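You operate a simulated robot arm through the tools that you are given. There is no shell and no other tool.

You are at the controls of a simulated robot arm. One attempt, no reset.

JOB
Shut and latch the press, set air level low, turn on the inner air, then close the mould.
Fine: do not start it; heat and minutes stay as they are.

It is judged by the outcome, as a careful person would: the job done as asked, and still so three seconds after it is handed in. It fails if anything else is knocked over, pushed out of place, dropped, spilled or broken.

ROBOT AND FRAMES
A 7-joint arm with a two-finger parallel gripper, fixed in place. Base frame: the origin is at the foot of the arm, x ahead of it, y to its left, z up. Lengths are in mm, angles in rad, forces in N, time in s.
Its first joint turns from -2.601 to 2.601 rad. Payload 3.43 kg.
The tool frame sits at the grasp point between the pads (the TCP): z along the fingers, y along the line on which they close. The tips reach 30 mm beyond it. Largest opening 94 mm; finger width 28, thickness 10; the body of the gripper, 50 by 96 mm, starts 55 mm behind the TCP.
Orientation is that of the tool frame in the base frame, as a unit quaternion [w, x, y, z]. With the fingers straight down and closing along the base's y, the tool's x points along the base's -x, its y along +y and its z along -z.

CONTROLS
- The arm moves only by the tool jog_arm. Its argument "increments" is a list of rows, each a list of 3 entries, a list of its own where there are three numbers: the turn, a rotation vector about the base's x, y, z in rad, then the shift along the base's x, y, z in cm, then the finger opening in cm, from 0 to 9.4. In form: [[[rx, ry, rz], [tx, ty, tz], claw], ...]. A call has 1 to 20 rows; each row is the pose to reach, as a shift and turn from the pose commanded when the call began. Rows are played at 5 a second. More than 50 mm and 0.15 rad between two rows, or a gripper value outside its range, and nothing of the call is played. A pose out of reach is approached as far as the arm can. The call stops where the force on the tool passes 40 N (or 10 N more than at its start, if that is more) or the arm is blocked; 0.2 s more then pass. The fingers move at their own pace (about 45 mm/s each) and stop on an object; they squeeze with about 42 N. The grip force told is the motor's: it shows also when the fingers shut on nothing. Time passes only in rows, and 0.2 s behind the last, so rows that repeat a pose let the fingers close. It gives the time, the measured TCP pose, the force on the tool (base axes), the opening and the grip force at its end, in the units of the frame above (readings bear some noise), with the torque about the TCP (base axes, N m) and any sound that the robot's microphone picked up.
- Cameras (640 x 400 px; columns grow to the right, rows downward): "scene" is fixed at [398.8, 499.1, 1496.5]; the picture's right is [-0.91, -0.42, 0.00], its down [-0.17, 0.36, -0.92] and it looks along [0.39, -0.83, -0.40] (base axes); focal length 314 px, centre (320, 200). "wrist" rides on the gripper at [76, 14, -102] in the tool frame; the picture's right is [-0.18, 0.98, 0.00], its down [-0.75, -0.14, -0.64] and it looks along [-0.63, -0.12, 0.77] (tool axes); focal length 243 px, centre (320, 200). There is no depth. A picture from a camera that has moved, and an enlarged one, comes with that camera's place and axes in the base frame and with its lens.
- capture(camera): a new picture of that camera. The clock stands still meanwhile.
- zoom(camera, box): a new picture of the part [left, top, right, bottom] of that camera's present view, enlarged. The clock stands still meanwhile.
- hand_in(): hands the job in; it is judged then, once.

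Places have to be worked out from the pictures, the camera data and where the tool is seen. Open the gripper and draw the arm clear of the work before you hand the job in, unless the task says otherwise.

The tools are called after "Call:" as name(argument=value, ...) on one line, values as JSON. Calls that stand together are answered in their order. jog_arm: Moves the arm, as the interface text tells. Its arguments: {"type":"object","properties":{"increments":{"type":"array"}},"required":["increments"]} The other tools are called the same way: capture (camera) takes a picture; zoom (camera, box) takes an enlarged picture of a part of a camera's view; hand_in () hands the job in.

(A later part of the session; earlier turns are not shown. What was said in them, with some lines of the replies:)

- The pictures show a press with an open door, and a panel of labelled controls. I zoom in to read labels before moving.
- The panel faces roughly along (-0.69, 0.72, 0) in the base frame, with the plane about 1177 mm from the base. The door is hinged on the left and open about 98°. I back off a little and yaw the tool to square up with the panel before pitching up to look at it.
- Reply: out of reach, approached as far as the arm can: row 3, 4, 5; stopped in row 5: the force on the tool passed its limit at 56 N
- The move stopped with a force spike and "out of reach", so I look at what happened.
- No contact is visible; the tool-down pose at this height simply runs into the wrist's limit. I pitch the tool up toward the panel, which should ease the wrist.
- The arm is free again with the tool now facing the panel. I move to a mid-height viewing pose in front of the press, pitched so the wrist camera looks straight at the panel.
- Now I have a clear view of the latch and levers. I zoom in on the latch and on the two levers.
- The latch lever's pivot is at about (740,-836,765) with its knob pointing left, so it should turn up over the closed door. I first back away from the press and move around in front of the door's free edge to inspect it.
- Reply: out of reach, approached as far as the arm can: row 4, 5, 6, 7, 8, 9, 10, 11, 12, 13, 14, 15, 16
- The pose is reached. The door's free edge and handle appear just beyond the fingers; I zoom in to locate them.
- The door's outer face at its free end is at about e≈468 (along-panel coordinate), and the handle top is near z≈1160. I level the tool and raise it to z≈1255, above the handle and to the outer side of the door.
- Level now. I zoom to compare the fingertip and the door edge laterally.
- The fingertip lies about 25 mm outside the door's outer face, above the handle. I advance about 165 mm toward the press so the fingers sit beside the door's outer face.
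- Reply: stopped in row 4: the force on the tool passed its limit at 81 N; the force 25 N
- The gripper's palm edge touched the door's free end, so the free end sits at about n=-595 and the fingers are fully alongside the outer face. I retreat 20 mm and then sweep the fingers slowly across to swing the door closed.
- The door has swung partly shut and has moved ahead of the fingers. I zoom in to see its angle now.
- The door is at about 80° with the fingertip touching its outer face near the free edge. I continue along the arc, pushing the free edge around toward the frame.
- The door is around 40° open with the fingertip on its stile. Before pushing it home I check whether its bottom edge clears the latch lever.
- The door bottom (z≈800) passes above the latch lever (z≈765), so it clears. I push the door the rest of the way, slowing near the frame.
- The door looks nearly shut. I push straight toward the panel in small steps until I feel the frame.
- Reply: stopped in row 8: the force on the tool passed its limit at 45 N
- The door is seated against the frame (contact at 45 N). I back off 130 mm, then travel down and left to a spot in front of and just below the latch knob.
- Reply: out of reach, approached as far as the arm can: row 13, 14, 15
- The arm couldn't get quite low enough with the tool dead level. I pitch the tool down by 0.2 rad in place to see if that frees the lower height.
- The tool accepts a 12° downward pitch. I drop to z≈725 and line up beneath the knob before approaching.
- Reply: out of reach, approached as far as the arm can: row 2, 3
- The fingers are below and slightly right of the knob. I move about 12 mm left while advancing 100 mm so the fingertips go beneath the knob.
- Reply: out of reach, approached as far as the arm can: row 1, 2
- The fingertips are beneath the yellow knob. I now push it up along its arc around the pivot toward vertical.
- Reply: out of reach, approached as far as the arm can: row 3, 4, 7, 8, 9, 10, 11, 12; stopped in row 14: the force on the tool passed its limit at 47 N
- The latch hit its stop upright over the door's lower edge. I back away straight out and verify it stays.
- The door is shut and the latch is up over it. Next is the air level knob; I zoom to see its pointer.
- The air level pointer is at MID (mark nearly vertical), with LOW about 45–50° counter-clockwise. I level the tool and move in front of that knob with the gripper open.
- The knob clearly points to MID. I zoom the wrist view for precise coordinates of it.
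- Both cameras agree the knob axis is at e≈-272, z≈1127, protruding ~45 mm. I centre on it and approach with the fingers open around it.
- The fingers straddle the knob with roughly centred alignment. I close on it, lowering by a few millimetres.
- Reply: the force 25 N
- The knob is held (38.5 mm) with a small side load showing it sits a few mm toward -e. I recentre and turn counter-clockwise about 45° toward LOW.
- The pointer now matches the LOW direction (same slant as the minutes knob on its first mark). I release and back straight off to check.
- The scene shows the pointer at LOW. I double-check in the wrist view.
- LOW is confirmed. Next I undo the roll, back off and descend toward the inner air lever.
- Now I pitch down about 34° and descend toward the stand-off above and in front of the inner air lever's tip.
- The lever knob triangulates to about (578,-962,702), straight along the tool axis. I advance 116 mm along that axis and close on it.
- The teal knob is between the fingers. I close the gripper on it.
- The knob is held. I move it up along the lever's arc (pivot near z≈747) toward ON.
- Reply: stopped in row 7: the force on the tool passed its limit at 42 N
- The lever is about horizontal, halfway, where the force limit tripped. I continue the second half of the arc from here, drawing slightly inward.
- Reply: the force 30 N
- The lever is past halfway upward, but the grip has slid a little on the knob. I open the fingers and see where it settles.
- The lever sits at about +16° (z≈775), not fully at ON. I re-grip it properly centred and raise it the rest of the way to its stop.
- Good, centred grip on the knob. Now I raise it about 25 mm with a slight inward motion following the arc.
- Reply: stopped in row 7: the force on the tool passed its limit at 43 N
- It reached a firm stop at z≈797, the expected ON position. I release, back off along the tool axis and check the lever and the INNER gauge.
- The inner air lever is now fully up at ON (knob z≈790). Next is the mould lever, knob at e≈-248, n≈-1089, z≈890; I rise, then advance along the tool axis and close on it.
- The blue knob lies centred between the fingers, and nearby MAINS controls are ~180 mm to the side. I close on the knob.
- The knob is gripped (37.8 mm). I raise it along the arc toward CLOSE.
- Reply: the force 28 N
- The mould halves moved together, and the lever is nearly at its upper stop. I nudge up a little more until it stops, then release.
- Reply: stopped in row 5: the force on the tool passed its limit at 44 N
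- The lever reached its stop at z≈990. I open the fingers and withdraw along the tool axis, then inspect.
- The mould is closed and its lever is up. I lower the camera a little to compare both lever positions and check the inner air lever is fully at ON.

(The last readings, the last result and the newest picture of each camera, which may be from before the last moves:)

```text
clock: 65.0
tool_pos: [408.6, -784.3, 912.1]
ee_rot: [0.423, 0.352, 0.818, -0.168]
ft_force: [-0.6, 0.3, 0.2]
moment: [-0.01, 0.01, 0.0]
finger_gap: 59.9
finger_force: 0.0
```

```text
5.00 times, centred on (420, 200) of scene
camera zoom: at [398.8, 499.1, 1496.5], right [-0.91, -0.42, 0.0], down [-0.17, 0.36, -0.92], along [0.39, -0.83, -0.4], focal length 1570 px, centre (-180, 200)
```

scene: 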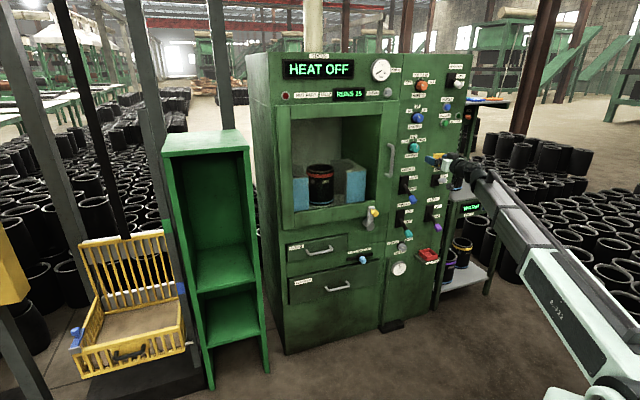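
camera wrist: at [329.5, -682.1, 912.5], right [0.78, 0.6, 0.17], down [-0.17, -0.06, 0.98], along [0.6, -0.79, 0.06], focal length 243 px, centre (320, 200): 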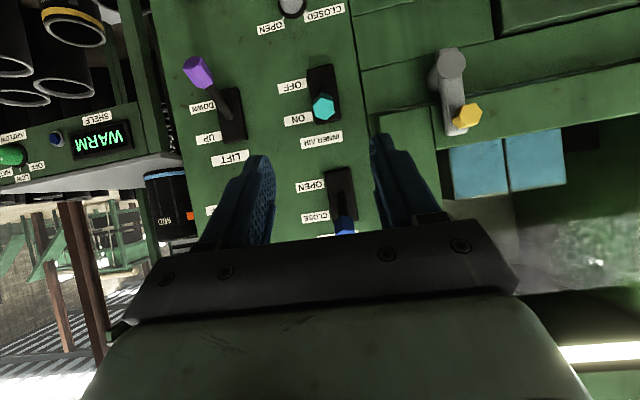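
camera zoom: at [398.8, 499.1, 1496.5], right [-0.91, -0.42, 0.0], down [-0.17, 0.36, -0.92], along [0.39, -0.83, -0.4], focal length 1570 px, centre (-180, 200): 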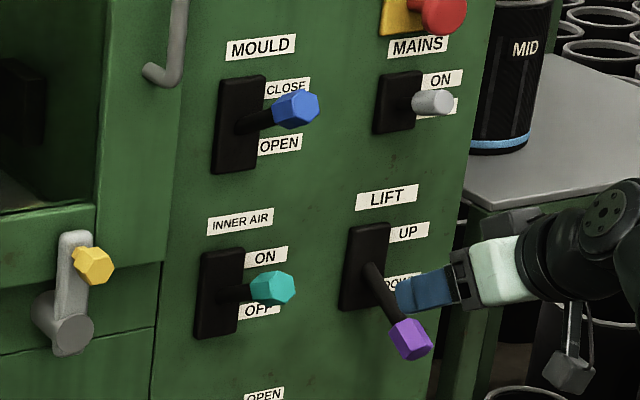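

Both levers have moved the same full travel (~92 mm), so both are at their upper stops. I draw the arm further clear and take final checks.

Call:
jog_arm(increments=[[[0, 0, 0], [-2.4, 2.5, 1], 6], [[0, 0, 0], [-4.8, 5, 2], 6], [[0, 0, 0], [-7.2, 7.5, 3], 6], [[0, 0, 0], [-7.2, 7.5, 3], 6]])

Call:
capture(camera="scene")

Call:
zoom(camera="scene", box=[270, 50, 480, 180])

Call:
zoom(camera="scene", box=[280, 150, 460, 290])

```text
clock: 66.0
tool_pos: [335.0, -713.3, 943.3]
ee_rot: [0.424, 0.352, 0.818, -0.168]
ft_force: [0.1, -0.8, -0.6]
moment: [-0.02, 0.02, -0.01]
finger_gap: 60.1
finger_force: 0.1
```

```text
taken
```

scene: 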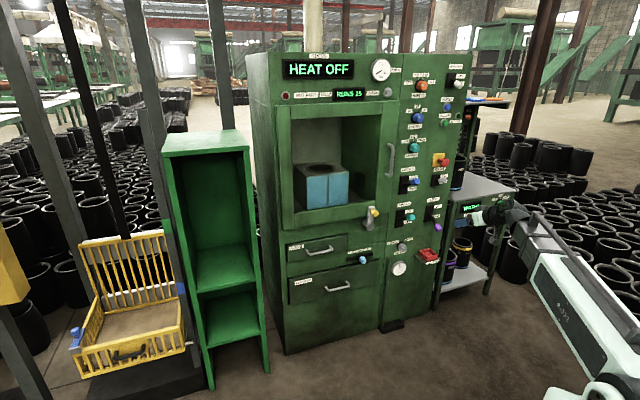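

```text
3.05 times, centred on (375, 115) of scene
camera zoom: at [398.8, 499.1, 1496.5], right [-0.91, -0.42, 0.0], down [-0.17, 0.36, -0.92], along [0.39, -0.83, -0.4], focal length 957 px, centre (152, 459)
```

zoom: 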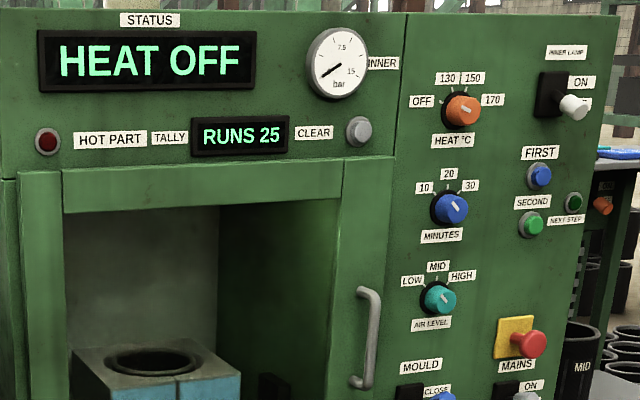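

```text
2.86 times, centred on (370, 220) of scene
camera zoom: at [398.8, 499.1, 1496.5], right [-0.91, -0.42, 0.0], down [-0.17, 0.36, -0.92], along [0.39, -0.83, -0.4], focal length 897 px, centre (177, 143)
```

zoom: 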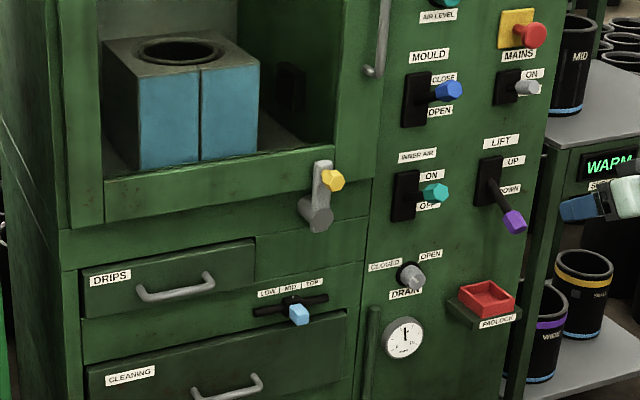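

Door shut and latched, air level at LOW, inner air ON, mould closed. The heat and minutes settings and the run count are unchanged, and the arm is clear with the gripper open. I hand the job in.

Call:
hand_in()

```text
The job is handed in.
```

The job is done and handed in; I don't have the verdict. Here is the press as the last pictures showed it:

- **Door:** shut against the frame, with the latch turned up over its lower edge to its stop.
- **Air level:** turned from MID to LOW.
- **Inner air:** lever fully up at ON, set before the mould was closed. The INNER gauge needle has not moved from where it was at the start.
- **Mould:** lever fully up at CLOSE, and the two halves are seen together around the part.
- **Left alone:** heat is still OFF, minutes still at 10, and the run tally still reads 25. I did not start the press.

The arm bumped the end of the open door once with the side of the gripper while lining up to push it. Nothing looks moved or damaged from that, and the door closed normally afterwards. The arm is drawn back with the gripper open.
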